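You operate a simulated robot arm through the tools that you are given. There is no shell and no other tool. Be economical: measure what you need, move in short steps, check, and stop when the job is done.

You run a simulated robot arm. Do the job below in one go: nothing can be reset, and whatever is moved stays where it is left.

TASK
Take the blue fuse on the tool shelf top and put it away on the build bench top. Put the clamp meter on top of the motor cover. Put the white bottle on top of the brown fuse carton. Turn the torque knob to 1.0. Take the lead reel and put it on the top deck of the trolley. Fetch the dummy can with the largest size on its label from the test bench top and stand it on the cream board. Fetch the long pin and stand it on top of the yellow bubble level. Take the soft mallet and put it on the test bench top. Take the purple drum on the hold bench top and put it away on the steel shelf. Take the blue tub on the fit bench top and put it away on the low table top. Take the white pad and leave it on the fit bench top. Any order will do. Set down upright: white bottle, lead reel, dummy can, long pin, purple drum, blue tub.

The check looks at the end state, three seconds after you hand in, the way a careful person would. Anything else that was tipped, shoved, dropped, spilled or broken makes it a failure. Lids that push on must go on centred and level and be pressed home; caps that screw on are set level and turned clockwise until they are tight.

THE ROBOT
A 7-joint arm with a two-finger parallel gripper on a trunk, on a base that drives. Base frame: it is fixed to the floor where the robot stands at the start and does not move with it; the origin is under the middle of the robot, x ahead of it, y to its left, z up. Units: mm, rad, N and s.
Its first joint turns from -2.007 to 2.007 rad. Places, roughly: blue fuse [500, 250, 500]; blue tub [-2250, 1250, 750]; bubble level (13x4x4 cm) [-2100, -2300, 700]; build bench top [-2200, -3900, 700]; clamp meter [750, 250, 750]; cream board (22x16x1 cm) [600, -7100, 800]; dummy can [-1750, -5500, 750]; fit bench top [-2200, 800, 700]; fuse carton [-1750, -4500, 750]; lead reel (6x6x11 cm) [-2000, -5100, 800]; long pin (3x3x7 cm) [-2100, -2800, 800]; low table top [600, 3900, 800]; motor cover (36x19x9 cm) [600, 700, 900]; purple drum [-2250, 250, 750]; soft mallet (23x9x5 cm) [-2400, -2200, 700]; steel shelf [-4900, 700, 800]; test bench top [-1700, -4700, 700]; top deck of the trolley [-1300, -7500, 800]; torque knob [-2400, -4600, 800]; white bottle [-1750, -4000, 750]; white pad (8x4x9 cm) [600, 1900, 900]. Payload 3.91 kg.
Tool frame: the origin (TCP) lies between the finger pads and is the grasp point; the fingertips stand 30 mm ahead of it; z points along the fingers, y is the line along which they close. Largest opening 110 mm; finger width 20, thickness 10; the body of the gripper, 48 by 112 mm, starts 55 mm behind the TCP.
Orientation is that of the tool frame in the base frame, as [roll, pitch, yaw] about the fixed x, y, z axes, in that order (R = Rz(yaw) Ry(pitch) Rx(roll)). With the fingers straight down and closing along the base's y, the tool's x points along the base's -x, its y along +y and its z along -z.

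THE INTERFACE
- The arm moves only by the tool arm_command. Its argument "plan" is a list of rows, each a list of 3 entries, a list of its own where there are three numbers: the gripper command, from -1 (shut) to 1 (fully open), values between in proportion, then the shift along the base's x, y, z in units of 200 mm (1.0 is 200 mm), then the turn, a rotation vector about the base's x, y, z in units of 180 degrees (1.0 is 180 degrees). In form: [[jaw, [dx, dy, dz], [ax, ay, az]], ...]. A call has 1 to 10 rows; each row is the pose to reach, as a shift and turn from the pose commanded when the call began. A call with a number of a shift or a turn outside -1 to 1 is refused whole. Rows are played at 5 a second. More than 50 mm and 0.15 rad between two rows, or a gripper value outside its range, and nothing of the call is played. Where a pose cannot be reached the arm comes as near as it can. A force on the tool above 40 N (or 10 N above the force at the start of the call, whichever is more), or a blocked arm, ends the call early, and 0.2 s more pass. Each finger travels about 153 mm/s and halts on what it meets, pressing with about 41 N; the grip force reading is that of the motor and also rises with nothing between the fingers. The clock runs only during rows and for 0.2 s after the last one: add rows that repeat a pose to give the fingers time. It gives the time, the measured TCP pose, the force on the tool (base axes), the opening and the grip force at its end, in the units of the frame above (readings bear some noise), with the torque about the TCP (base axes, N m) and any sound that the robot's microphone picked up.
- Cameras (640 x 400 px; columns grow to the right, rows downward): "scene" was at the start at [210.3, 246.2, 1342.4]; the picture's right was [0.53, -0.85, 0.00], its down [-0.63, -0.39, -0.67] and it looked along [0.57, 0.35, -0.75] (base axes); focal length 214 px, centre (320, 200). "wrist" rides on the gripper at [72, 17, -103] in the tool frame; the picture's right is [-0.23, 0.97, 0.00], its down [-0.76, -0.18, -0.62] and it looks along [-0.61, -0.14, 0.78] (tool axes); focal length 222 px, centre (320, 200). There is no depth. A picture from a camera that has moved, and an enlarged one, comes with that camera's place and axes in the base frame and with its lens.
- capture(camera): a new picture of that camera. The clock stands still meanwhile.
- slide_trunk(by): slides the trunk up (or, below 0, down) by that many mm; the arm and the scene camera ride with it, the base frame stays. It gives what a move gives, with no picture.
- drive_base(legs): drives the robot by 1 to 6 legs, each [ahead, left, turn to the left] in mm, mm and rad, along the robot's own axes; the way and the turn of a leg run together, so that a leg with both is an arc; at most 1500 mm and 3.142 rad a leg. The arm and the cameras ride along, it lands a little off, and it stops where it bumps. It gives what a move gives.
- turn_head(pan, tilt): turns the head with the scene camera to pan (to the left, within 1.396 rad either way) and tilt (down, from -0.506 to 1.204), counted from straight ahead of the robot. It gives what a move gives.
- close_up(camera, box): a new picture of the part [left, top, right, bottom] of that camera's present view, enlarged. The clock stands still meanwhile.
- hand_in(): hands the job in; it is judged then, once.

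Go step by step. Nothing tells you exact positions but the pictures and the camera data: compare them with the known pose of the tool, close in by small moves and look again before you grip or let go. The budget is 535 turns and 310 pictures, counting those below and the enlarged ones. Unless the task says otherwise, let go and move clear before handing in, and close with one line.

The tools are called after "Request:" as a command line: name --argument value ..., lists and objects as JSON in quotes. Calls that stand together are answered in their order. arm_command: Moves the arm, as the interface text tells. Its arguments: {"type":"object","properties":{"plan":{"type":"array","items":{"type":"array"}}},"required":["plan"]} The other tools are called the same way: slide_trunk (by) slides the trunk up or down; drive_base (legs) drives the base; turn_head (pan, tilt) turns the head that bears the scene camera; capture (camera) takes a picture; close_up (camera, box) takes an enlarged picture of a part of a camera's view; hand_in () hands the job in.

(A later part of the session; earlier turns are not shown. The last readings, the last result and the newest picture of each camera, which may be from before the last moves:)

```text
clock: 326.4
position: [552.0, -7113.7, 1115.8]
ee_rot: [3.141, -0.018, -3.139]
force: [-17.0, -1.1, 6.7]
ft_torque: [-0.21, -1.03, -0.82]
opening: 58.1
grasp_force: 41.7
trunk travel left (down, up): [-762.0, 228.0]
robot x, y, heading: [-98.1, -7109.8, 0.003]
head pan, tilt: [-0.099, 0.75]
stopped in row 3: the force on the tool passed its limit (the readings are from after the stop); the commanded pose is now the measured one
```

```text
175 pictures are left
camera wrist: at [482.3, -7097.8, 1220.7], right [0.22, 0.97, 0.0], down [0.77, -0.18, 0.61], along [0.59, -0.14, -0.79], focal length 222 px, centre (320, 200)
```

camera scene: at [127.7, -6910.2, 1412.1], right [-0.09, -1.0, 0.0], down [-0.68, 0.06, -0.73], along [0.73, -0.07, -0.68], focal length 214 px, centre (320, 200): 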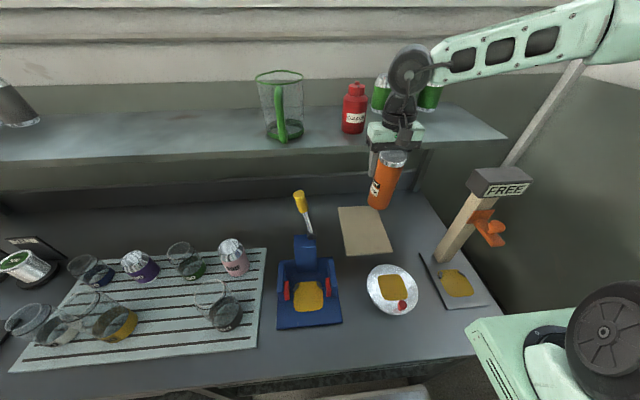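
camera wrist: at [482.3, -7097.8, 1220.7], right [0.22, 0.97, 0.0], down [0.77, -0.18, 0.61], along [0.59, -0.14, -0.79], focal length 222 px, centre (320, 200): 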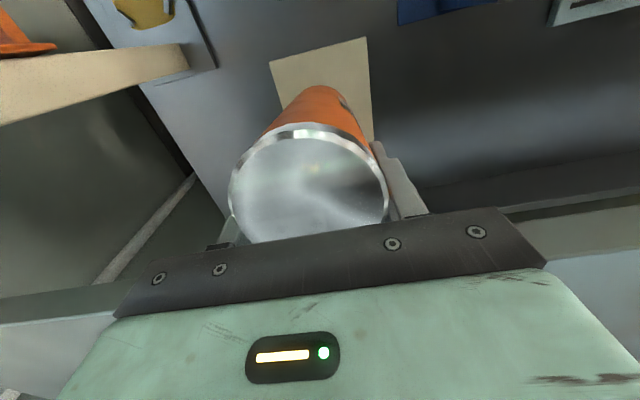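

The can bumped the shelf edge above the board (front edge at x≈582) and tilted in the grip. Backing off to look at it.

Request:
arm_command --plan '[[-0.5, [-0.2, 0, 0], [0, 0, 0]], [-0.5, [-0.4, 0, 0], [0, 0, 0]], [-0.5, [-0.6, 0, 0], [0, 0, 0]]]'

Request:
capture --camera "wrist"

Request:
close_up --camera "scene" --box '[320, 100, 480, 260]'

```text
clock: 327.2
position: [433.5, -7113.1, 1113.8]
ee_rot: [3.14, -0.016, -3.142]
force: [0.8, 0.1, -2.4]
ft_torque: [0.0, 0.02, 0.04]
opening: 58.3
grasp_force: 41.0
trunk travel left (down, up): [-762.0, 228.0]
robot x, y, heading: [-95.6, -7109.8, 0.007]
head pan, tilt: [-0.099, 0.75]
```

```text
174 pictures are left
camera wrist: at [364.5, -7097.4, 1218.8], right [0.23, 0.97, 0.0], down [0.77, -0.18, 0.61], along [0.59, -0.14, -0.79], focal length 222 px, centre (320, 200)
```

wrist: 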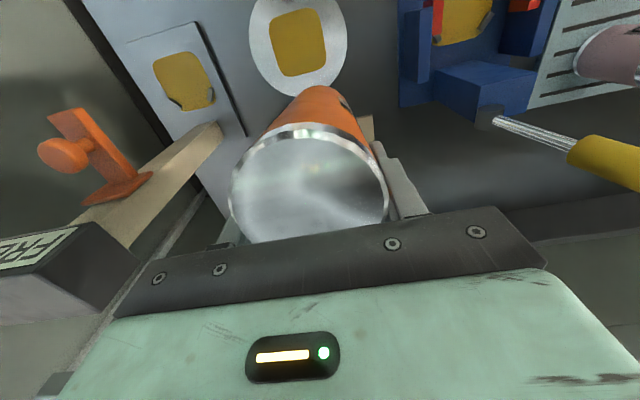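

```text
2.50 times, centred on (400, 180) of scene
camera zoom: at [129.7, -6909.9, 1411.6], right [-0.09, -1.0, 0.0], down [-0.68, 0.06, -0.73], along [0.73, -0.07, -0.68], focal length 536 px, centre (120, 250)
```

zoom: 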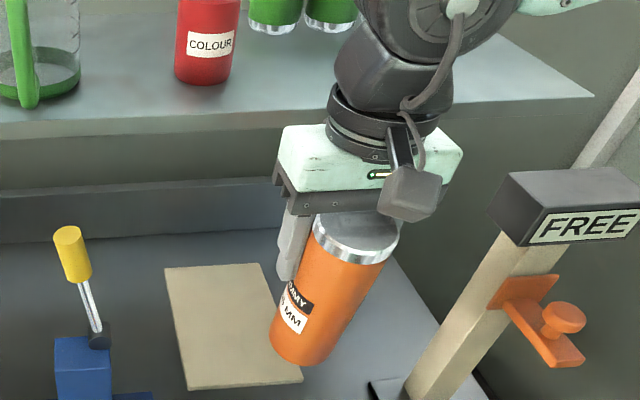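

Request:
arm_command --plan '[[-0.5, [0, 0.16, 0], [0, 0, 0]], [-0.5, [0, 0.32, -0.1], [0, 0, 0]], [-0.5, [0, 0.32, -0.3], [0, 0, 0]], [-0.5, [0, 0.32, -0.5], [0, 0, 0]], [-0.5, [0, 0.32, -0.7], [0, 0, 0]], [-0.5, [0, 0.32, -0.83], [0, 0, 0]], [-0.5, [0, 0.32, -0.83], [0, 0, 0]]]'

Request:
capture --camera "scene"

Request:
capture --camera "wrist"

```text
clock: 328.8
position: [435.3, -7049.4, 950.3]
ee_rot: [3.14, -0.016, -3.137]
force: [0.4, 0.2, -2.1]
ft_torque: [0.01, -0.06, 0.01]
opening: 57.8
grasp_force: 41.8
trunk travel left (down, up): [-762.0, 228.0]
robot x, y, heading: [-91.1, -7109.0, 0.002]
head pan, tilt: [-0.099, 0.75]
```

```text
172 pictures are left
camera scene: at [129.3, -6910.0, 1411.7], right [-0.09, -1.0, 0.0], down [-0.68, 0.06, -0.73], along [0.73, -0.07, -0.68], focal length 214 px, centre (320, 200)
```

scene: 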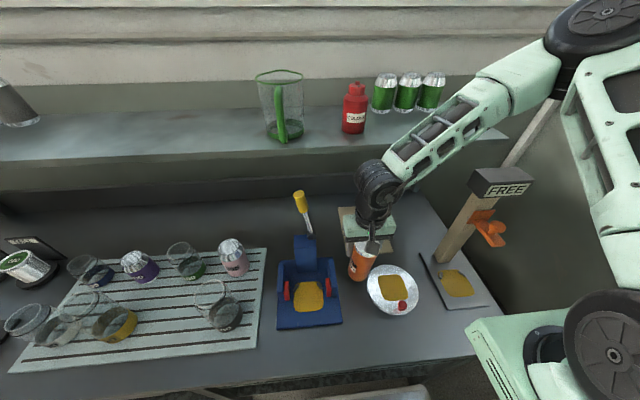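

```text
171 pictures are left
camera wrist: at [365.5, -7033.9, 1054.3], right [0.22, 0.97, 0.0], down [0.77, -0.18, 0.61], along [0.59, -0.14, -0.79], focal length 222 px, centre (320, 200)
```

wrist: 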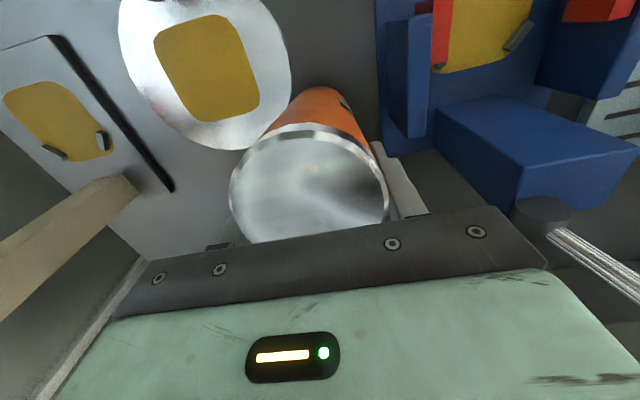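

Request:
arm_command --plan '[[-0.5, [0, 0.02, -0.08], [0, 0, 0]], [-0.5, [0, 0.02, -0.13], [0, 0, 0]], [-0.5, [0, 0.02, -0.13], [0, 0, 0]]]'

Request:
arm_command --plan '[[-0.5, [0, 0, -0.03], [0, 0, 0]], [-0.5, [0, 0, -0.06], [0, 0, 0]], [-0.5, [0, 0, -0.06], [0, 0, 0]]]'

Request:
capture --camera "wrist"

```text
clock: 329.6
position: [434.9, -7046.0, 925.1]
ee_rot: [3.14, -0.012, -3.14]
force: [1.5, -3.4, 24.3]
ft_torque: [-0.43, 0.62, 0.09]
opening: 58.2
grasp_force: 40.5
trunk travel left (down, up): [-762.0, 228.0]
robot x, y, heading: [-92.6, -7106.7, 0.007]
head pan, tilt: [-0.099, 0.75]
```

```text
clock: 330.2
position: [434.4, -7044.6, 913.4]
ee_rot: [3.138, -0.014, -3.139]
force: [-2.8, -2.3, 23.3]
ft_torque: [-0.36, 1.16, 0.08]
opening: 58.0
grasp_force: 40.7
trunk travel left (down, up): [-762.0, 228.0]
robot x, y, heading: [-95.0, -7106.0, 0.003]
head pan, tilt: [-0.099, 0.75]
stopped in row 3: the force on the tool passed its limit (the readings are from after the stop); the commanded pose is now the measured one
```

```text
170 pictures are left
camera wrist: at [364.7, -7029.2, 1017.8], right [0.22, 0.97, 0.0], down [0.77, -0.18, 0.61], along [0.6, -0.14, -0.79], focal length 222 px, centre (320, 200)
```

wrist: 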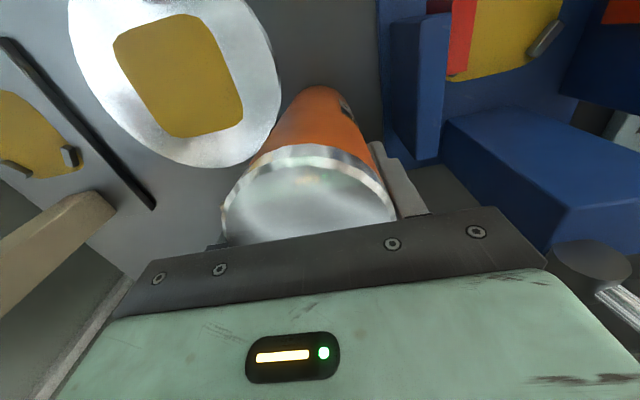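

Request:
arm_command --plan '[[0.1, [0, 0, 0.0], [0, 0, 0]], [0.15, [0, 0, 0.0], [0, 0, 0]], [0.2, [0, 0, 0.0], [0, 0, 0]], [0.4, [0, 0, 0.0], [0, 0, 0]], [0.5, [0, 0, 0.1], [0, 0, 0]], [0.5, [0, 0, 0.3], [0, 0, 0]], [0.5, [0, 0, 0.5], [0, 0, 0]], [0.5, [0, 0, 0.7], [0, 0, 0]], [0.5, [0, 0, 0.9], [0, 0, 0]]]'

Request:
capture --camera "wrist"

Request:
capture --camera "scene"

```text
clock: 332.2
position: [436.9, -7045.2, 1093.1]
ee_rot: [3.137, -0.013, -3.139]
force: [0.5, -0.2, -0.7]
ft_torque: [-0.01, 0.01, 0.0]
opening: 82.6
grasp_force: 0.2
trunk travel left (down, up): [-762.0, 228.0]
robot x, y, heading: [-92.2, -7109.0, 0.007]
head pan, tilt: [-0.099, 0.75]
```

```text
169 pictures are left
camera wrist: at [366.1, -7029.4, 1197.5], right [0.22, 0.97, 0.0], down [0.77, -0.18, 0.61], along [0.6, -0.14, -0.79], focal length 222 px, centre (320, 200)
```

wrist: 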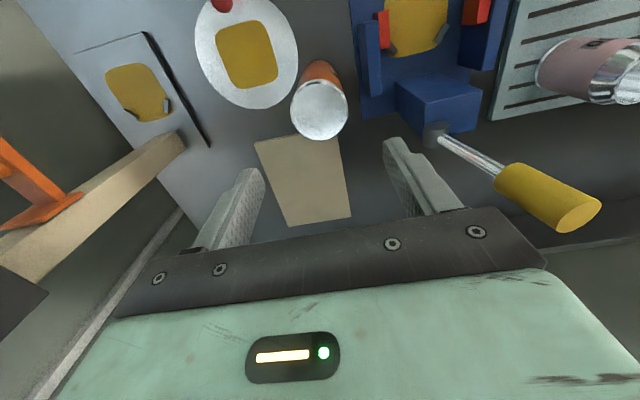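

```text
168 pictures are left
camera scene: at [129.5, -6909.8, 1411.6], right [-0.09, -1.0, 0.0], down [-0.68, 0.06, -0.73], along [0.73, -0.07, -0.68], focal length 214 px, centre (320, 200)
```

scene: 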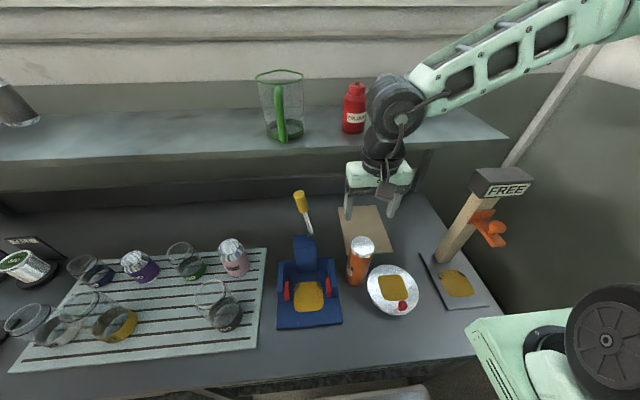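

Can is upright on the bench at (430, −7045). I'll regrip it with a 45° pitched gripper so the wrist stays clear of the shelf.

Request:
drive_base --legs '[[-170, 0, 0]]'

Request:
arm_command --plan '[[0.6, [0, 0, 0], [0, -0.042, 0]], [0.6, [0, 0, 0], [0, -0.084, 0]], [0.6, [0, 0, 0], [0, -0.126, 0]], [0.6, [0, 0, 0], [0, -0.168, 0]], [0.6, [0, 0, 0], [0, -0.21, 0]], [0.6, [0, 0, 0], [0, -0.25, 0]]]'

Request:
slide_trunk --by -130

Request:
capture --camera "wrist"

```text
clock: 333.7
position: [267.6, -7046.7, 1092.7]
ee_rot: [3.137, -0.011, -3.138]
force: [-0.3, 0.1, 0.7]
ft_torque: [0.04, 0.0, 0.0]
opening: 82.6
grasp_force: 0.1
trunk travel left (down, up): [-762.0, 228.0]
robot x, y, heading: [-265.8, -7108.8, 0.011]
head pan, tilt: [-0.099, 0.75]
```

```text
clock: 335.1
position: [288.0, -7025.2, 1099.4]
ee_rot: [3.141, 0.771, -3.138]
force: [-0.2, -0.2, -0.7]
ft_torque: [-0.02, -0.02, -0.01]
opening: 87.9
grasp_force: 0.1
out of reach, approached as far as the arm can: row 5, 6
trunk travel left (down, up): [-762.0, 228.0]
robot x, y, heading: [-263.8, -7110.5, -0.001]
head pan, tilt: [-0.099, 0.75]
```

```text
clock: 336.7
position: [286.1, -7024.9, 970.2]
ee_rot: [3.141, 0.771, -3.138]
force: [0.2, 1.3, 0.6]
ft_torque: [0.03, -0.01, 0.01]
opening: 87.9
grasp_force: 0.1
trunk travel left (down, up): [-632.0, 358.0]
robot x, y, heading: [-263.9, -7113.0, 0.008]
head pan, tilt: [-0.099, 0.75]
```

```text
167 pictures are left
camera wrist: at [163.4, -7009.4, 993.2], right [0.16, 0.97, 0.16], down [0.11, -0.18, 0.98], along [0.98, -0.14, -0.14], focal length 222 px, centre (320, 200)
```

wrist: 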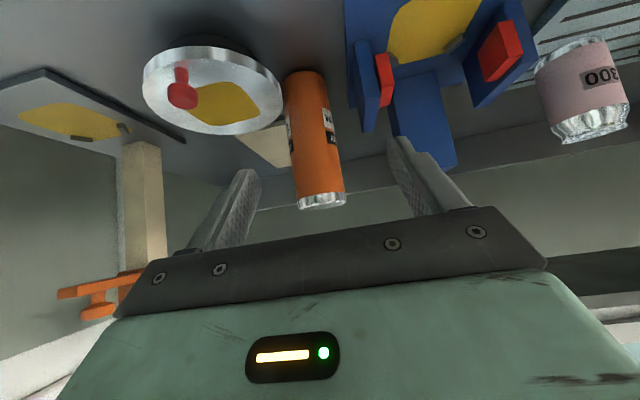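

Request:
arm_command --plan '[[0.35, [0.15, -0.03, 0.1], [0, 0, 0]], [0.35, [0.35, -0.06, 0.16], [0, 0, 0]], [0.35, [0.55, -0.09, 0.16], [0, 0, 0]], [0.35, [0.69, -0.1, 0.16], [0, 0, 0]], [0.35, [0.69, -0.1, 0], [0, 0, 0]], [0.35, [0.69, -0.1, -0.1], [0, 0, 0]], [0.35, [0.69, -0.1, -0.1], [0, 0, 0]]]'

Request:
capture --camera "wrist"

Request:
close_up --camera "scene" --box '[280, 130, 480, 300]'

```text
clock: 338.3
position: [424.7, -7043.5, 950.5]
ee_rot: [3.141, 0.771, -3.137]
force: [0.4, 0.0, 0.5]
ft_torque: [0.0, 0.0, -0.02]
opening: 74.3
grasp_force: 0.0
trunk travel left (down, up): [-632.0, 358.0]
robot x, y, heading: [-265.6, -7108.1, 0.001]
head pan, tilt: [-0.099, 0.75]
```

```text
166 pictures are left
camera wrist: at [301.3, -7028.8, 972.8], right [0.16, 0.97, 0.16], down [0.11, -0.18, 0.98], along [0.98, -0.14, -0.14], focal length 222 px, centre (320, 200)
```

wrist: 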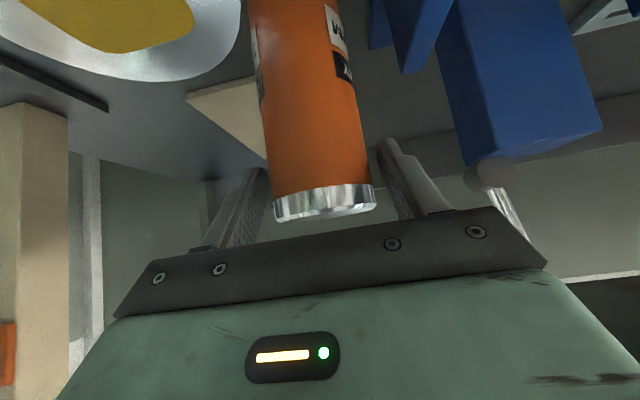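

```text
2.35 times, centred on (380, 215) of scene
camera zoom: at [-40.7, -6911.3, 1281.7], right [-0.09, -1.0, 0.0], down [-0.68, 0.06, -0.73], along [0.73, -0.07, -0.68], focal length 505 px, centre (179, 165)
```

zoom: 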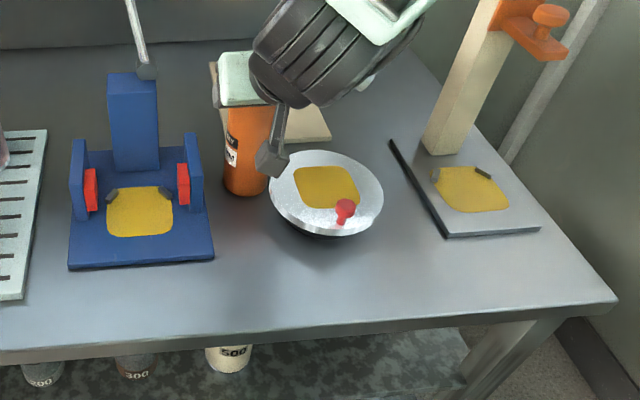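

Request:
arm_command --plan '[[0.35, [0, 0, -0.06], [0, 0, 0]], [0.35, [0, 0, -0.11], [0, 0, 0]], [0.1, [0, 0, -0.11], [0, 0, 0]], [-0.2, [0, 0, -0.11], [0, 0, 0]], [-0.5, [0, 0, -0.11], [0, 0, 0]], [-0.5, [0, 0, -0.11], [0, 0, 0]]]'

Request:
arm_command --plan '[[-0.5, [0, 0, 0.1], [0, 0, 0]], [-0.5, [0, 0, 0.2], [0, 0, 0]], [-0.5, [0, 0, 0.2], [0, 0, 0]]]'

Request:
capture --camera "wrist"

```text
clock: 339.7
position: [425.3, -7045.9, 926.9]
ee_rot: [3.141, 0.772, -3.139]
force: [-1.0, -0.4, 1.1]
ft_torque: [-0.01, 0.01, 0.01]
opening: 57.7
grasp_force: 41.4
trunk travel left (down, up): [-632.0, 358.0]
robot x, y, heading: [-266.3, -7107.8, 0.006]
head pan, tilt: [-0.099, 0.75]
```

```text
clock: 340.5
position: [425.0, -7044.3, 967.1]
ee_rot: [-3.141, 0.772, -3.136]
force: [-0.1, 0.2, -1.5]
ft_torque: [-0.03, 0.0, -0.02]
opening: 58.0
grasp_force: 40.9
trunk travel left (down, up): [-632.0, 358.0]
robot x, y, heading: [-266.3, -7108.9, 0.009]
head pan, tilt: [-0.099, 0.75]
```

```text
164 pictures are left
camera wrist: at [301.7, -7029.1, 990.7], right [0.16, 0.97, 0.16], down [0.11, -0.18, 0.98], along [0.98, -0.14, -0.14], focal length 222 px, centre (320, 200)
```

wrist: 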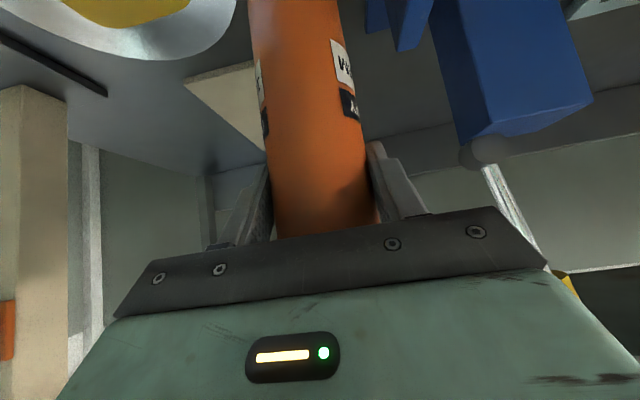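

Request:
drive_base --legs '[[155, 0, 0]]'

Request:
arm_command --plan '[[-0.5, [0, -0.16, 0], [0, 0, 0]], [-0.5, [0, -0.32, 0], [0, 0, 0]], [-0.5, [0, -0.32, 0], [0, 0, 0]]]'

Request:
capture --camera "wrist"

Request:
capture --camera "scene"

```text
clock: 341.9
position: [577.8, -7041.1, 967.0]
ee_rot: [3.141, 0.772, -3.134]
force: [-0.5, -1.1, -2.3]
ft_torque: [0.0, -0.02, 0.04]
opening: 58.2
grasp_force: 40.9
trunk travel left (down, up): [-632.0, 358.0]
robot x, y, heading: [-114.3, -7107.8, 0.007]
head pan, tilt: [-0.099, 0.75]
```

```text
clock: 342.6
position: [578.5, -7106.9, 966.8]
ee_rot: [3.141, 0.771, -3.137]
force: [-0.4, 0.0, -1.9]
ft_torque: [-0.01, 0.03, 0.0]
opening: 58.1
grasp_force: 41.2
trunk travel left (down, up): [-632.0, 358.0]
robot x, y, heading: [-111.6, -7105.2, 0.012]
head pan, tilt: [-0.099, 0.75]
```

```text
163 pictures are left
camera wrist: at [454.7, -7091.3, 990.8], right [0.16, 0.97, 0.16], down [0.11, -0.18, 0.98], along [0.98, -0.14, -0.14], focal length 222 px, centre (320, 200)
```

wrist: 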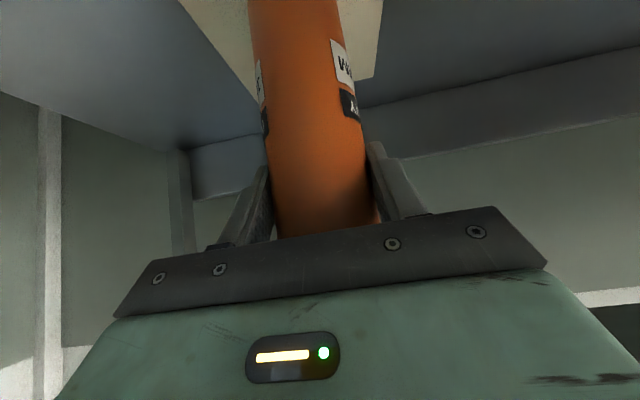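

```text
162 pictures are left
camera scene: at [112.8, -6909.5, 1281.7], right [-0.09, -1.0, 0.0], down [-0.68, 0.06, -0.73], along [0.73, -0.07, -0.68], focal length 214 px, centre (320, 200)
```

scene: 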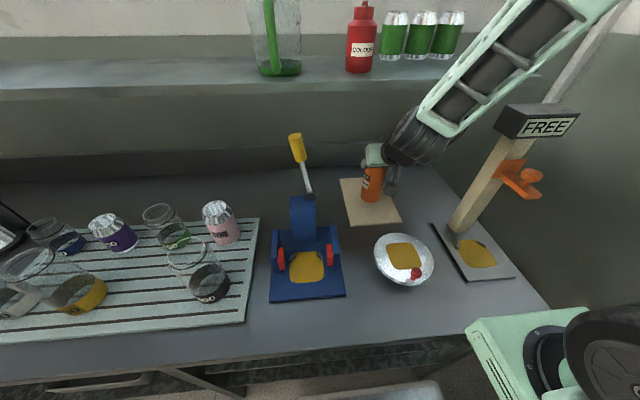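

Request:
arm_command --plan '[[-0.5, [0, 0, -0.06], [0, 0, 0]], [-0.5, [0, 0, -0.12], [0, 0, 0]], [-0.5, [0, 0, -0.12], [0, 0, 0]]]'

Request:
arm_command --plan '[[-0.5, [0, 0, -0.02], [0, 0, 0]], [-0.5, [0, 0, -0.04], [0, 0, 0]], [-0.5, [0, 0, -0.04], [0, 0, 0]]]'

```text
clock: 343.4
position: [578.2, -7107.9, 943.0]
ee_rot: [-3.141, 0.773, -3.135]
force: [-0.7, 0.1, -2.4]
ft_torque: [-0.02, -0.01, 0.01]
opening: 58.3
grasp_force: 40.8
trunk travel left (down, up): [-632.0, 358.0]
robot x, y, heading: [-109.2, -7113.0, 0.012]
head pan, tilt: [-0.099, 0.75]
```

```text
clock: 344.2
position: [578.5, -7107.4, 937.4]
ee_rot: [-3.14, 0.777, -3.136]
force: [-2.5, -2.0, 14.7]
ft_torque: [-0.33, 0.49, 0.01]
opening: 58.2
grasp_force: 40.8
trunk travel left (down, up): [-632.0, 358.0]
robot x, y, heading: [-112.6, -7105.0, 0.006]
head pan, tilt: [-0.099, 0.75]
```

Contact at the expected height. Opening and backing off.

Request:
arm_command --plan '[[0.15, [0, 0, 0], [0, 0, 0]], [0.3, [0, 0, 0], [0, 0, 0]], [0.45, [0, 0, 0], [0, 0, 0]], [0.45, [0, 0, 0], [0, 0, 0]]]'

Request:
arm_command --plan '[[0.45, [-0.02, 0, 0.15], [0, 0, 0]], [0.45, [-0.1, 0, 0.25], [0, 0, 0]], [0.45, [-0.3, 0, 0.3], [0, 0, 0]], [0.45, [-0.5, 0, 0.35], [0, 0, 0]]]'

Request:
drive_base --legs '[[-250, 0, 0]]'

Request:
capture --camera "scene"

```text
clock: 345.2
position: [578.3, -7106.2, 936.4]
ee_rot: [-3.141, 0.772, -3.136]
force: [-0.5, -0.4, 0.5]
ft_torque: [0.0, -0.03, -0.01]
opening: 80.0
grasp_force: 0.2
trunk travel left (down, up): [-632.0, 358.0]
robot x, y, heading: [-109.8, -7108.1, 0.006]
head pan, tilt: [-0.099, 0.75]
```

```text
clock: 346.2
position: [486.3, -7102.0, 1007.3]
ee_rot: [-3.14, 0.769, -3.134]
force: [-0.5, -0.1, -0.2]
ft_torque: [-0.04, 0.0, -0.03]
opening: 79.5
grasp_force: 0.1
out of reach, approached as far as the arm can: row 4
trunk travel left (down, up): [-632.0, 358.0]
robot x, y, heading: [-109.6, -7108.5, 0.007]
head pan, tilt: [-0.099, 0.75]
```

```text
clock: 348.1
position: [235.4, -7103.6, 1008.3]
ee_rot: [-3.139, 0.77, -3.137]
force: [-1.0, 0.4, -1.0]
ft_torque: [-0.02, 0.02, 0.01]
opening: 79.8
grasp_force: 0.0
trunk travel left (down, up): [-632.0, 358.0]
robot x, y, heading: [-363.6, -7111.7, 0.007]
head pan, tilt: [-0.099, 0.75]
```

```text
161 pictures are left
camera scene: at [-138.2, -6912.0, 1281.7], right [-0.09, -1.0, 0.0], down [-0.68, 0.06, -0.73], along [0.73, -0.07, -0.68], focal length 214 px, centre (320, 200)
```

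scene: 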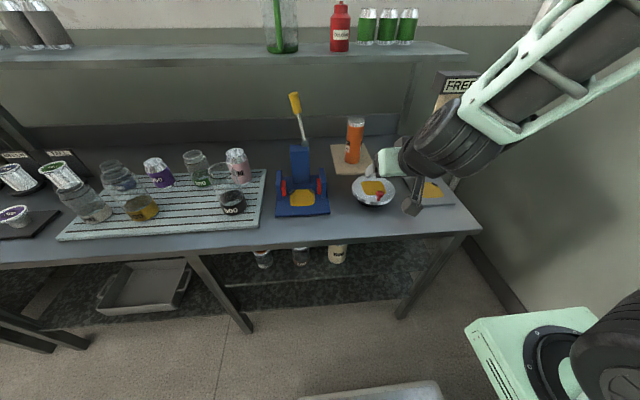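

Can is on the board. Next: the white bottle onto the FUSE carton, from the front aisle.

Request:
drive_base --legs '[[-200, 0, 0], [0, 1500, 0], [0, 1450, 0], [0, 0, 1.571], [0, 0, 1.571]]'

Request:
slide_trunk --by 130

Request:
turn_head --pan 0.05 --tilt 0.55

Request:
capture --camera "scene"

```text
clock: 371.2
position: [-1191.2, -4147.6, 1007.7]
ee_rot: [-3.139, 0.769, 0.004]
force: [-0.2, -0.4, -0.3]
ft_torque: [0.0, 0.04, 0.02]
opening: 79.6
grasp_force: 0.0
trunk travel left (down, up): [-632.0, 358.0]
robot x, y, heading: [-590.5, -4143.5, -3.133]
head pan, tilt: [-0.099, 0.75]
```

```text
clock: 372.8
position: [-1191.6, -4148.7, 1138.4]
ee_rot: [-3.14, 0.771, 0.005]
force: [-0.3, -0.4, 0.0]
ft_torque: [-0.03, 0.01, 0.0]
opening: 79.7
grasp_force: 0.1
trunk travel left (down, up): [-762.0, 228.0]
robot x, y, heading: [-594.7, -4138.5, -3.131]
head pan, tilt: [-0.099, 0.75]
```

```text
clock: 373.5
position: [-1191.2, -4148.2, 1139.2]
ee_rot: [-3.14, 0.77, 0.004]
force: [0.2, -0.1, -0.5]
ft_torque: [0.0, 0.0, -0.02]
opening: 79.9
grasp_force: 0.0
trunk travel left (down, up): [-762.0, 228.0]
robot x, y, heading: [-596.1, -4144.5, -3.133]
head pan, tilt: [0.051, 0.55]
```

```text
160 pictures are left
camera scene: at [-821.8, -4353.6, 1429.1], right [-0.06, 1.0, 0.0], down [0.52, 0.03, -0.85], along [-0.85, -0.05, -0.52], focal length 214 px, centre (320, 200)
```

scene: 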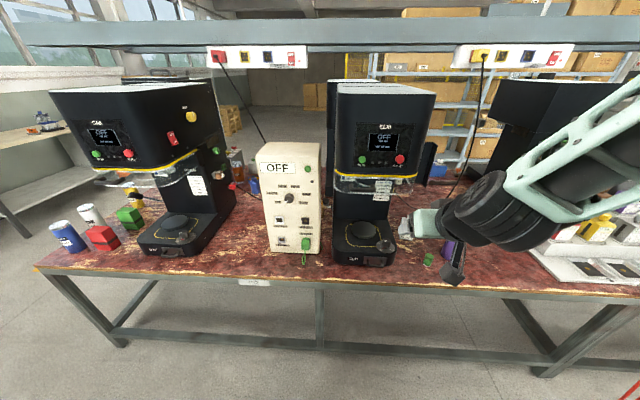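

Request:
drive_base --legs '[[0, -165, 0], [280, 0, 0]]'

Request:
turn_head --pan -0.15 --tilt 0.75

Request:
capture --camera "scene"

Request:
capture --camera "wrist"

```text
clock: 376.5
position: [-1473.0, -3982.5, 1138.3]
ee_rot: [-3.141, 0.77, 0.005]
force: [-0.1, -0.3, -0.9]
ft_torque: [0.02, -0.01, -0.01]
opening: 79.7
grasp_force: 0.1
trunk travel left (down, up): [-762.0, 228.0]
robot x, y, heading: [-873.8, -3978.5, -3.135]
head pan, tilt: [0.051, 0.55]
```

```text
clock: 377.3
position: [-1472.2, -3982.7, 1137.5]
ee_rot: [-3.141, 0.77, 0.004]
force: [-0.6, -0.6, 0.0]
ft_torque: [0.0, 0.02, 0.01]
opening: 79.5
grasp_force: 0.0
trunk travel left (down, up): [-762.0, 228.0]
robot x, y, heading: [-874.1, -3976.8, -3.133]
head pan, tilt: [-0.15, 0.75]
```

```text
159 pictures are left
camera scene: at [-1096.2, -4172.1, 1411.8], right [0.14, 0.99, 0.0], down [0.67, -0.1, -0.73], along [-0.72, 0.1, -0.68], focal length 214 px, centre (320, 200)
```

scene: 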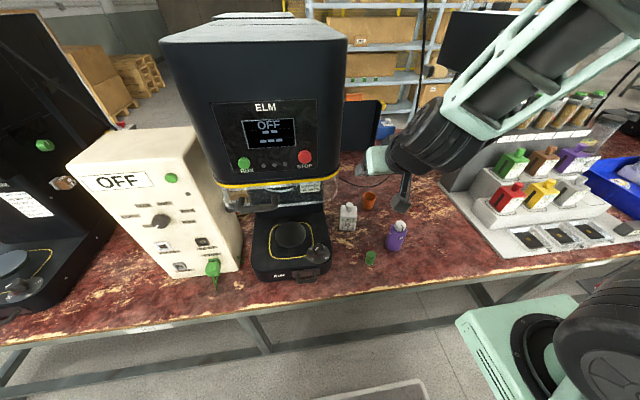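

```text
158 pictures are left
camera wrist: at [-1348.0, -4000.0, 1161.7], right [-0.16, -0.97, 0.16], down [-0.11, 0.18, 0.98], along [-0.98, 0.14, -0.14], focal length 222 px, centre (320, 200)
```

wrist: 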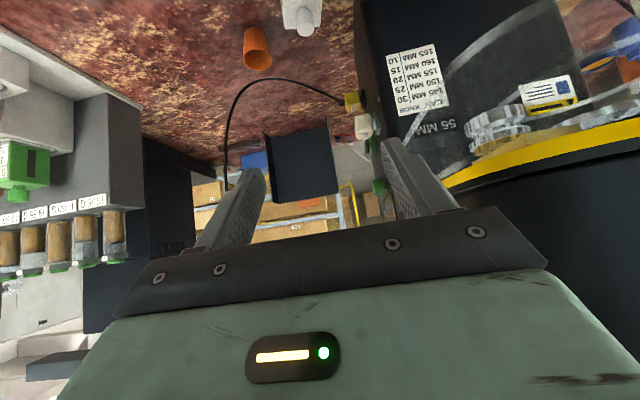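

Request:
close_up --camera "scene" --box '[320, 185, 420, 275]'

Request:
close_up --camera "wrist" --box '[220, 0, 380, 100]'

```text
4.44 times, centred on (370, 230) of scene
camera zoom: at [-1096.2, -4172.1, 1411.8], right [0.14, 0.99, 0.0], down [0.67, -0.1, -0.73], along [-0.72, 0.1, -0.68], focal length 953 px, centre (98, 67)
```

zoom: 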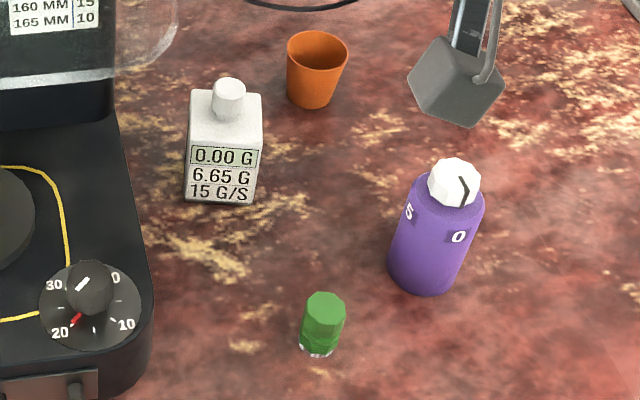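

```text
4.00 times, centred on (300, 50) of wrist
camera zoom: at [-1348.0, -4000.0, 1161.7], right [-0.16, -0.97, 0.16], down [-0.11, 0.18, 0.98], along [-0.98, 0.14, -0.14], focal length 888 px, centre (400, 800)
```

zoom: 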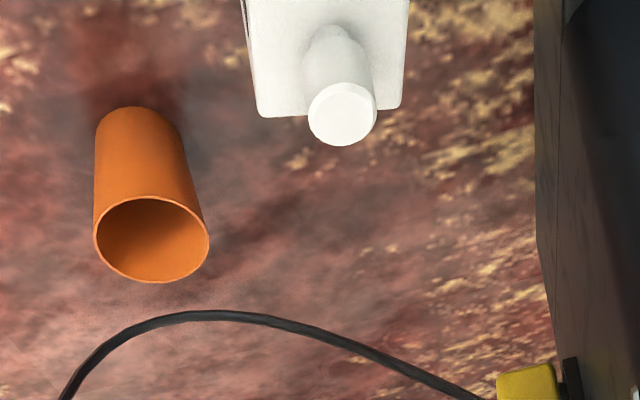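

Request:
slide_trunk --by -260

Request:
arm_command --plan '[[0.9, [-0.2, 0, 0], [0, 0, -0.022]], [0.9, [-0.4, 0.01, 0], [0, 0, -0.044]], [0.9, [-0.6, 0.02, 0], [0, 0, -0.044]], [0.9, [-0.75, 0.02, 0], [0, 0, -0.044]], [0.9, [-0.89, 0.02, 0], [0, 0, -0.044]]]'

Request:
capture --camera "wrist"

Request:
capture --camera "scene"

```text
clock: 379.9
position: [-1473.0, -3983.7, 877.2]
ee_rot: [-3.141, 0.77, 0.007]
force: [-0.3, -1.6, 0.6]
ft_torque: [0.0, -0.03, 0.03]
opening: 79.7
grasp_force: 0.1
trunk travel left (down, up): [-502.0, 488.0]
robot x, y, heading: [-872.1, -3976.3, -3.134]
head pan, tilt: [-0.15, 0.75]
```

```text
clock: 381.1
position: [-1651.5, -3979.0, 879.3]
ee_rot: [-3.141, 0.772, -0.132]
force: [0.6, 0.8, 0.6]
ft_torque: [0.02, -0.03, -0.01]
opening: 104.4
grasp_force: 0.0
trunk travel left (down, up): [-502.0, 488.0]
robot x, y, heading: [-881.0, -3977.0, -3.132]
head pan, tilt: [-0.15, 0.75]
```

```text
155 pictures are left
camera wrist: at [-1529.2, -4012.7, 901.9], right [-0.29, -0.94, 0.16], down [-0.09, 0.19, 0.98], along [-0.95, 0.27, -0.14], focal length 222 px, centre (320, 200)
```

wrist: 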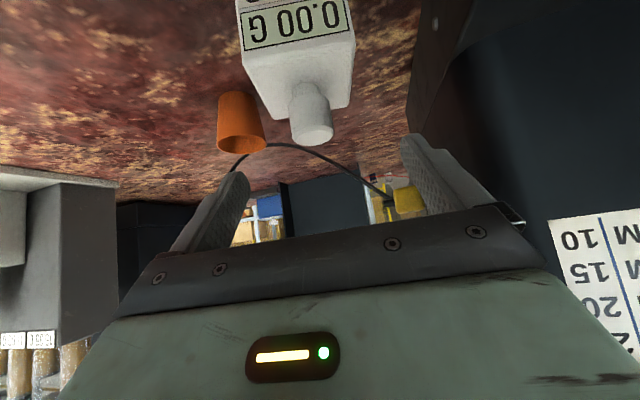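

```text
154 pictures are left
camera scene: at [-1096.0, -4172.0, 1151.8], right [0.14, 0.99, 0.0], down [0.68, -0.1, -0.73], along [-0.72, 0.1, -0.68], focal length 214 px, centre (320, 200)
```

scene: 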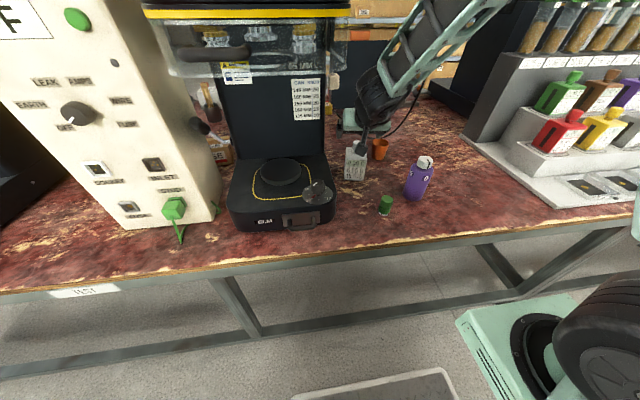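

Request:
arm_command --plan '[[0.65, [-0.05, 0.01, -0.15], [0, 0, 0]], [0.65, [-0.05, 0.01, -0.35], [0, 0, 0]], [0.65, [-0.05, 0.01, -0.5], [0, 0, 0]], [0.65, [-0.05, 0.01, -0.5], [0, 0, 0]]]'

Request:
capture --camera "wrist"

```text
clock: 382.1
position: [-1659.9, -3976.8, 777.7]
ee_rot: [3.141, 0.773, -0.134]
force: [0.1, -0.3, 0.2]
ft_torque: [0.02, 0.01, 0.03]
opening: 90.7
grasp_force: 0.0
trunk travel left (down, up): [-502.0, 488.0]
robot x, y, heading: [-880.0, -3980.3, -3.135]
head pan, tilt: [-0.15, 0.75]
```

```text
153 pictures are left
camera wrist: at [-1539.3, -4010.8, 801.7], right [-0.29, -0.94, 0.16], down [-0.09, 0.19, 0.98], along [-0.95, 0.27, -0.14], focal length 222 px, centre (320, 200)
```

wrist: 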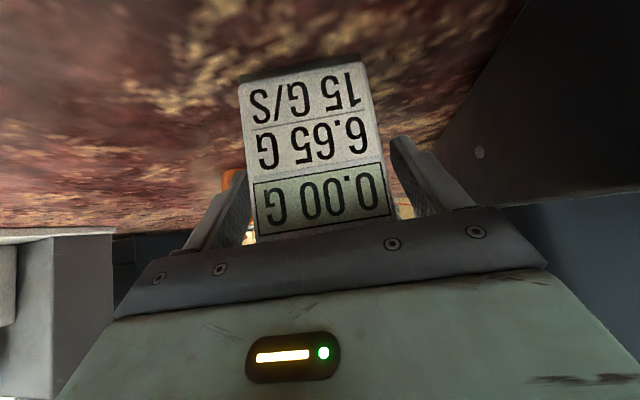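

Request:
arm_command --plan '[[0.4, [0, 0, 0], [0, 0, 0]], [0.2, [0, 0, 0], [0, 0, 0]], [0, [0, 0, 0], [0, 0, 0]], [-0.2, [0, 0, 0], [0, 0, 0]], [-0.3, [0, 0, 0], [0, 0, 0]], [-0.3, [0, 0, 0], [0, 0, 0]]]'

Request:
arm_command --plan '[[-0.3, [0.02, 0.02, 0.2], [0, 0, 0]], [-0.3, [0.05, 0.04, 0.4], [0, 0, 0]], [-0.3, [0.1, 0.05, 0.6], [0, 0, 0]]]'

Request:
capture --camera "wrist"

```text
clock: 383.5
position: [-1661.5, -3976.7, 778.8]
ee_rot: [-3.139, 0.771, -0.136]
force: [-0.1, 0.2, 0.6]
ft_torque: [-0.01, 0.03, 0.0]
opening: 63.7
grasp_force: 41.3
trunk travel left (down, up): [-502.0, 488.0]
robot x, y, heading: [-875.4, -3982.0, -3.131]
head pan, tilt: [-0.15, 0.75]
```

```text
clock: 384.3
position: [-1642.6, -3966.3, 899.5]
ee_rot: [3.14, 0.77, -0.133]
force: [-1.4, -0.6, -2.0]
ft_torque: [0.06, -0.01, -0.02]
opening: 63.7
grasp_force: 41.0
trunk travel left (down, up): [-502.0, 488.0]
robot x, y, heading: [-874.2, -3976.6, -3.132]
head pan, tilt: [-0.15, 0.75]
```

```text
152 pictures are left
camera wrist: at [-1521.1, -4001.2, 922.3], right [-0.29, -0.94, 0.16], down [-0.09, 0.19, 0.98], along [-0.95, 0.27, -0.14], focal length 222 px, centre (320, 200)
```

wrist: 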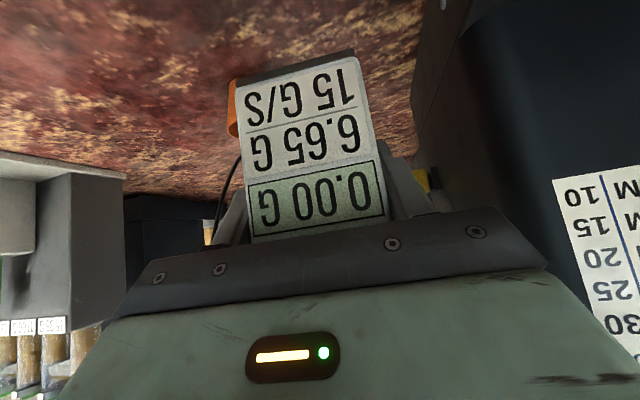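

Bottle held upright. Carry it round to the back side, where the carton is reachable.

Request:
drive_base --legs '[[-300, 0, 0]]'

Request:
slide_trunk --by 150

Request:
drive_base --legs '[[0, 1300, 0], [0, 1150, 0], [1400, 0, 0], [1350, 0, 0]]'

Request:
drive_base --legs '[[0, 0, -1.571], [1400, 0, 0], [450, 0, 0], [0, 0, -1.571]]'

Request:
turn_head --pan 0.1 --tilt 0.5

Request:
capture --camera "scene"

```text
clock: 386.4
position: [-1339.6, -3965.6, 899.3]
ee_rot: [-3.14, 0.77, -0.132]
force: [-0.1, -0.7, -1.5]
ft_torque: [-0.02, 0.0, -0.02]
opening: 63.7
grasp_force: 41.0
trunk travel left (down, up): [-502.0, 488.0]
robot x, y, heading: [-573.9, -3976.8, -3.13]
head pan, tilt: [-0.15, 0.75]
```

```text
clock: 388.1
position: [-1340.2, -3966.3, 1047.6]
ee_rot: [-3.139, 0.771, -0.133]
force: [-0.2, 0.7, -1.5]
ft_torque: [0.03, -0.03, -0.01]
opening: 63.6
grasp_force: 41.1
trunk travel left (down, up): [-652.0, 338.0]
robot x, y, heading: [-576.5, -3975.7, -3.126]
head pan, tilt: [-0.15, 0.75]
```

```text
clock: 413.0
position: [-4069.2, -6434.2, 1049.2]
ee_rot: [-3.139, 0.77, -0.135]
force: [0.2, -0.9, -2.6]
ft_torque: [0.0, 0.02, -0.03]
opening: 63.7
grasp_force: 40.9
trunk travel left (down, up): [-652.0, 338.0]
robot x, y, heading: [-3300.8, -6448.4, -3.135]
head pan, tilt: [-0.15, 0.75]
```

```text
clock: 430.0
position: [-2539.9, -4603.1, 1048.9]
ee_rot: [-3.14, 0.77, 3.009]
force: [-0.4, 0.2, -2.0]
ft_torque: [-0.01, 0.01, 0.02]
opening: 63.7
grasp_force: 41.7
trunk travel left (down, up): [-652.0, 338.0]
robot x, y, heading: [-3305.8, -4593.1, 0.004]
head pan, tilt: [-0.15, 0.75]
```

```text
clock: 430.8
position: [-2539.2, -4603.8, 1048.8]
ee_rot: [-3.14, 0.771, 3.007]
force: [0.4, 0.1, -1.7]
ft_torque: [-0.01, 0.0, 0.0]
opening: 63.9
grasp_force: 40.8
trunk travel left (down, up): [-652.0, 338.0]
robot x, y, heading: [-3306.4, -4589.5, 0.006]
head pan, tilt: [0.099, 0.499]
```

```text
151 pictures are left
camera scene: at [-3074.8, -4377.2, 1323.6], right [0.11, -0.99, 0.0], down [-0.48, -0.05, -0.88], along [0.87, 0.09, -0.48], focal length 214 px, centre (320, 200)
```

scene: 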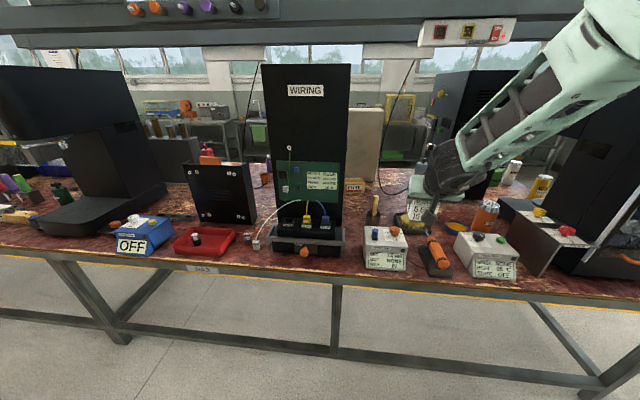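

Request:
arm_command --plan '[[-0.3, [0, 0.05, 0], [0, 0, 0.039]], [-0.3, [0, 0.1, 0], [0, 0, 0.078]]]'

Request:
drive_base --legs '[[0, 40, 0], [480, 0, 0]]'

Request:
turn_head --pan -0.15 --tilt 0.5

Request:
capture --camera "scene"

Request:
capture --camera "wrist"

```text
clock: 431.4
position: [-2540.4, -4583.0, 1048.5]
ee_rot: [3.141, 0.769, -3.031]
force: [0.3, 0.7, -1.5]
ft_torque: [-0.02, -0.01, 0.0]
opening: 63.8
grasp_force: 41.1
trunk travel left (down, up): [-652.0, 338.0]
robot x, y, heading: [-3305.3, -4592.8, 0.002]
head pan, tilt: [0.099, 0.499]
```

```text
clock: 434.7
position: [-2073.4, -4542.8, 1046.7]
ee_rot: [-3.14, 0.767, -3.037]
force: [-0.1, -0.5, -2.1]
ft_torque: [-0.04, 0.05, 0.01]
opening: 63.8
grasp_force: 40.8
trunk travel left (down, up): [-652.0, 338.0]
robot x, y, heading: [-2842.7, -4545.5, 0.004]
head pan, tilt: [0.099, 0.499]
stopped in leg 2: the robot was blocked; the commanded pose is now the measured one
```

```text
clock: 435.4
position: [-2074.6, -4541.6, 1047.9]
ee_rot: [-3.139, 0.771, -3.036]
force: [-0.6, 0.4, -1.5]
ft_torque: [-0.02, -0.02, 0.03]
opening: 63.6
grasp_force: 41.1
trunk travel left (down, up): [-652.0, 338.0]
robot x, y, heading: [-2845.3, -4549.8, 0.0]
head pan, tilt: [-0.15, 0.499]
```

```text
150 pictures are left
camera scene: at [-2608.7, -4355.4, 1323.7], right [-0.15, -0.99, 0.0], down [-0.47, 0.07, -0.88], along [0.87, -0.13, -0.48], focal length 214 px, centre (320, 200)
```

scene: 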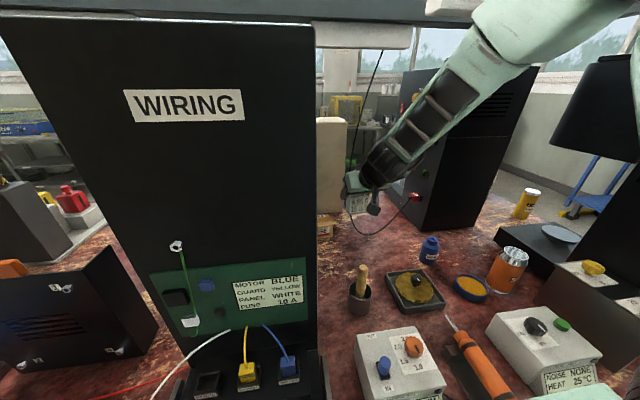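

```text
149 pictures are left
camera wrist: at [-2198.8, -4538.9, 1071.1], right [0.06, 0.99, 0.16], down [0.13, -0.16, 0.98], along [0.99, -0.04, -0.14], focal length 222 px, centre (320, 200)
```

wrist: 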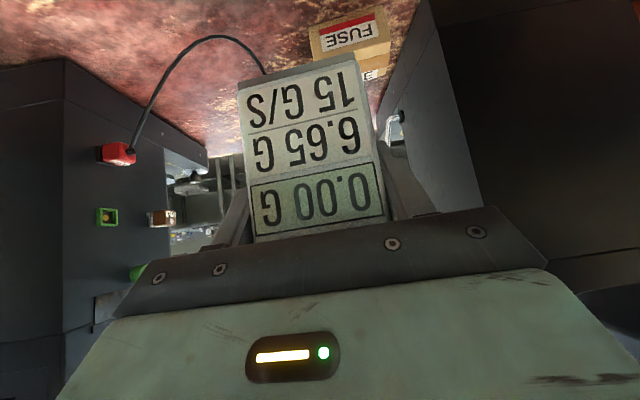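

Request:
arm_command --plan '[[-0.3, [0.2, 0.02, -0.05], [0, 0, 0]], [-0.3, [0.4, 0.05, -0.1], [0, 0, 0]], [-0.3, [0.6, 0.1, -0.2], [0, 0, 0]], [-0.3, [0.8, 0.15, -0.3], [0, 0, 0]], [-0.3, [0.8, 0.15, -0.3], [0, 0, 0]]]'

Request:
arm_command --plan '[[-0.3, [0.15, 0.08, -0.05], [0, 0, 0]], [-0.3, [0.3, 0.16, -0.1], [0, 0, 0]], [-0.3, [0.4, 0.23, -0.15], [0, 0, 0]], [-0.3, [0.4, 0.23, -0.15], [0, 0, 0]]]'

Request:
capture --camera "scene"

Request:
capture --camera "wrist"

```text
clock: 436.6
position: [-1913.6, -4511.1, 986.5]
ee_rot: [-3.14, 0.768, -3.036]
force: [-0.1, 1.3, -1.5]
ft_torque: [-0.02, 0.0, -0.03]
opening: 63.7
grasp_force: 40.8
trunk travel left (down, up): [-652.0, 338.0]
robot x, y, heading: [-2842.4, -4548.8, 0.002]
head pan, tilt: [-0.15, 0.499]
```

```text
clock: 437.6
position: [-1833.1, -4466.3, 956.3]
ee_rot: [-3.141, 0.768, -3.036]
force: [1.4, 0.6, -2.4]
ft_torque: [-0.02, 0.01, 0.01]
opening: 63.6
grasp_force: 40.9
trunk travel left (down, up): [-652.0, 338.0]
robot x, y, heading: [-2839.2, -4548.4, 0.002]
head pan, tilt: [-0.15, 0.499]
```

```text
148 pictures are left
camera scene: at [-2608.7, -4355.4, 1323.7], right [-0.15, -0.99, 0.0], down [-0.47, 0.07, -0.88], along [0.87, -0.13, -0.48], focal length 214 px, centre (320, 200)
```

scene: 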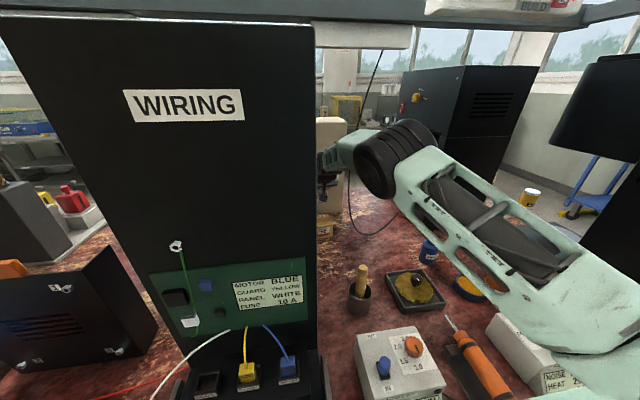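

```text
147 pictures are left
camera wrist: at [-1958.0, -4462.7, 980.4], right [0.06, 0.99, 0.16], down [0.13, -0.16, 0.98], along [0.99, -0.04, -0.14], focal length 222 px, centre (320, 200)
```

wrist: 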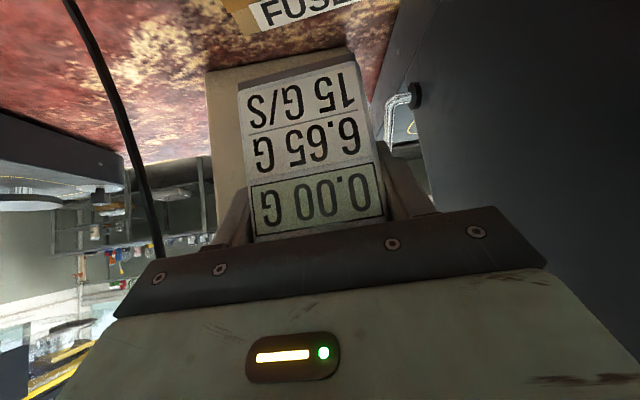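

Request:
arm_command --plan '[[-0.3, [0.02, 0.01, -0.15], [0, 0, 0]], [-0.3, [0.04, 0.01, -0.3], [0, 0, 0]], [-0.3, [0.04, 0.01, -0.48], [0, 0, 0]], [-0.3, [0.04, 0.01, -0.48], [0, 0, 0]]]'

Request:
capture --camera "wrist"

Request:
close_up --camera "scene" --box '[300, 120, 420, 250]'

```text
clock: 438.6
position: [-1826.1, -4464.8, 860.3]
ee_rot: [3.141, 0.769, -3.036]
force: [-0.2, -0.9, -2.2]
ft_torque: [-0.02, 0.04, 0.01]
opening: 64.1
grasp_force: 41.3
trunk travel left (down, up): [-652.0, 338.0]
robot x, y, heading: [-2840.6, -4547.2, 0.004]
head pan, tilt: [-0.15, 0.499]
```

```text
146 pictures are left
camera wrist: at [-1950.6, -4461.4, 884.7], right [0.06, 0.99, 0.16], down [0.13, -0.16, 0.98], along [0.99, -0.04, -0.14], focal length 222 px, centre (320, 200)
```

wrist: 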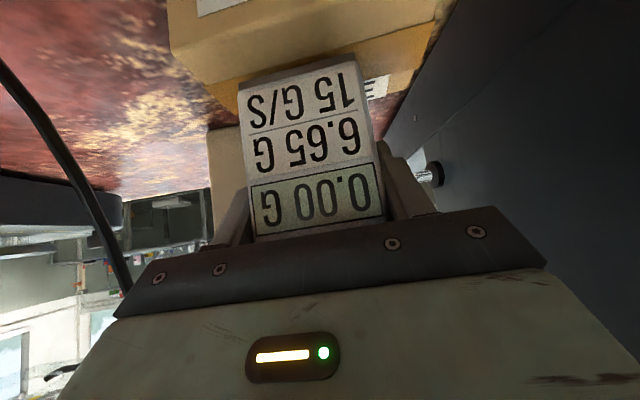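

```text
3.08 times, centred on (360, 185) of scene
camera zoom: at [-2608.8, -4355.4, 1323.7], right [-0.15, -0.99, 0.0], down [-0.47, 0.07, -0.88], along [0.87, -0.13, -0.48], focal length 660 px, centre (197, 246)
```

zoom: 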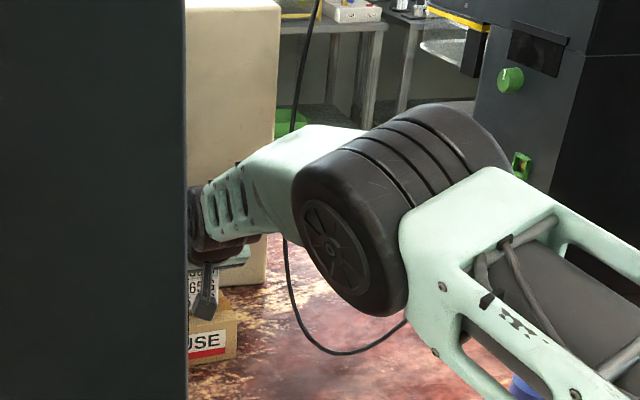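

Request:
close_up --camera "wrist" --box '[140, 0, 480, 180]'

```text
1.88 times, centred on (310, 90) of wrist
camera zoom: at [-1950.6, -4461.4, 884.7], right [0.06, 0.99, 0.16], down [0.13, -0.16, 0.98], along [0.99, -0.04, -0.14], focal length 418 px, centre (339, 407)
```

zoom: 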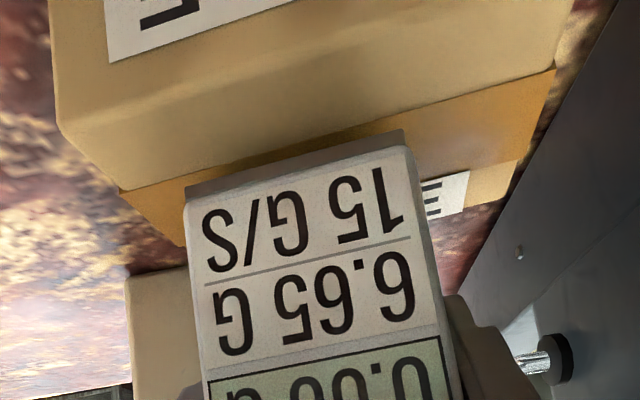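

Carton top is about z 792, x −1866…−1790, and the bottle sits centrally over it. Lowering gently.

Request:
arm_command --plan '[[-0.3, [0.0, 0, -0.05], [0, 0, 0]], [-0.3, [0.0, 0, -0.07], [0, 0, 0]], [-0.3, [0.0, 0, -0.07], [0, 0, 0]]]'

Request:
arm_command --plan '[[-0.3, [0, 0, -0.02], [0, 0, 0]], [-0.3, [0, 0, -0.02], [0, 0, 0]]]'

```text
clock: 439.4
position: [-1826.9, -4464.4, 848.0]
ee_rot: [-3.14, 0.77, -3.038]
force: [-0.6, -0.4, 3.5]
ft_torque: [-0.07, 0.07, -0.02]
opening: 63.7
grasp_force: 41.0
trunk travel left (down, up): [-652.0, 338.0]
robot x, y, heading: [-2848.1, -4545.9, 0.002]
head pan, tilt: [-0.15, 0.499]
```

```text
clock: 440.0
position: [-1826.6, -4463.4, 847.6]
ee_rot: [3.141, 0.777, -3.038]
force: [-3.2, -2.1, 24.9]
ft_torque: [-0.24, 0.9, 0.03]
opening: 63.7
grasp_force: 40.9
trunk travel left (down, up): [-652.0, 338.0]
robot x, y, heading: [-2840.5, -4545.6, 0.003]
head pan, tilt: [-0.15, 0.499]
```

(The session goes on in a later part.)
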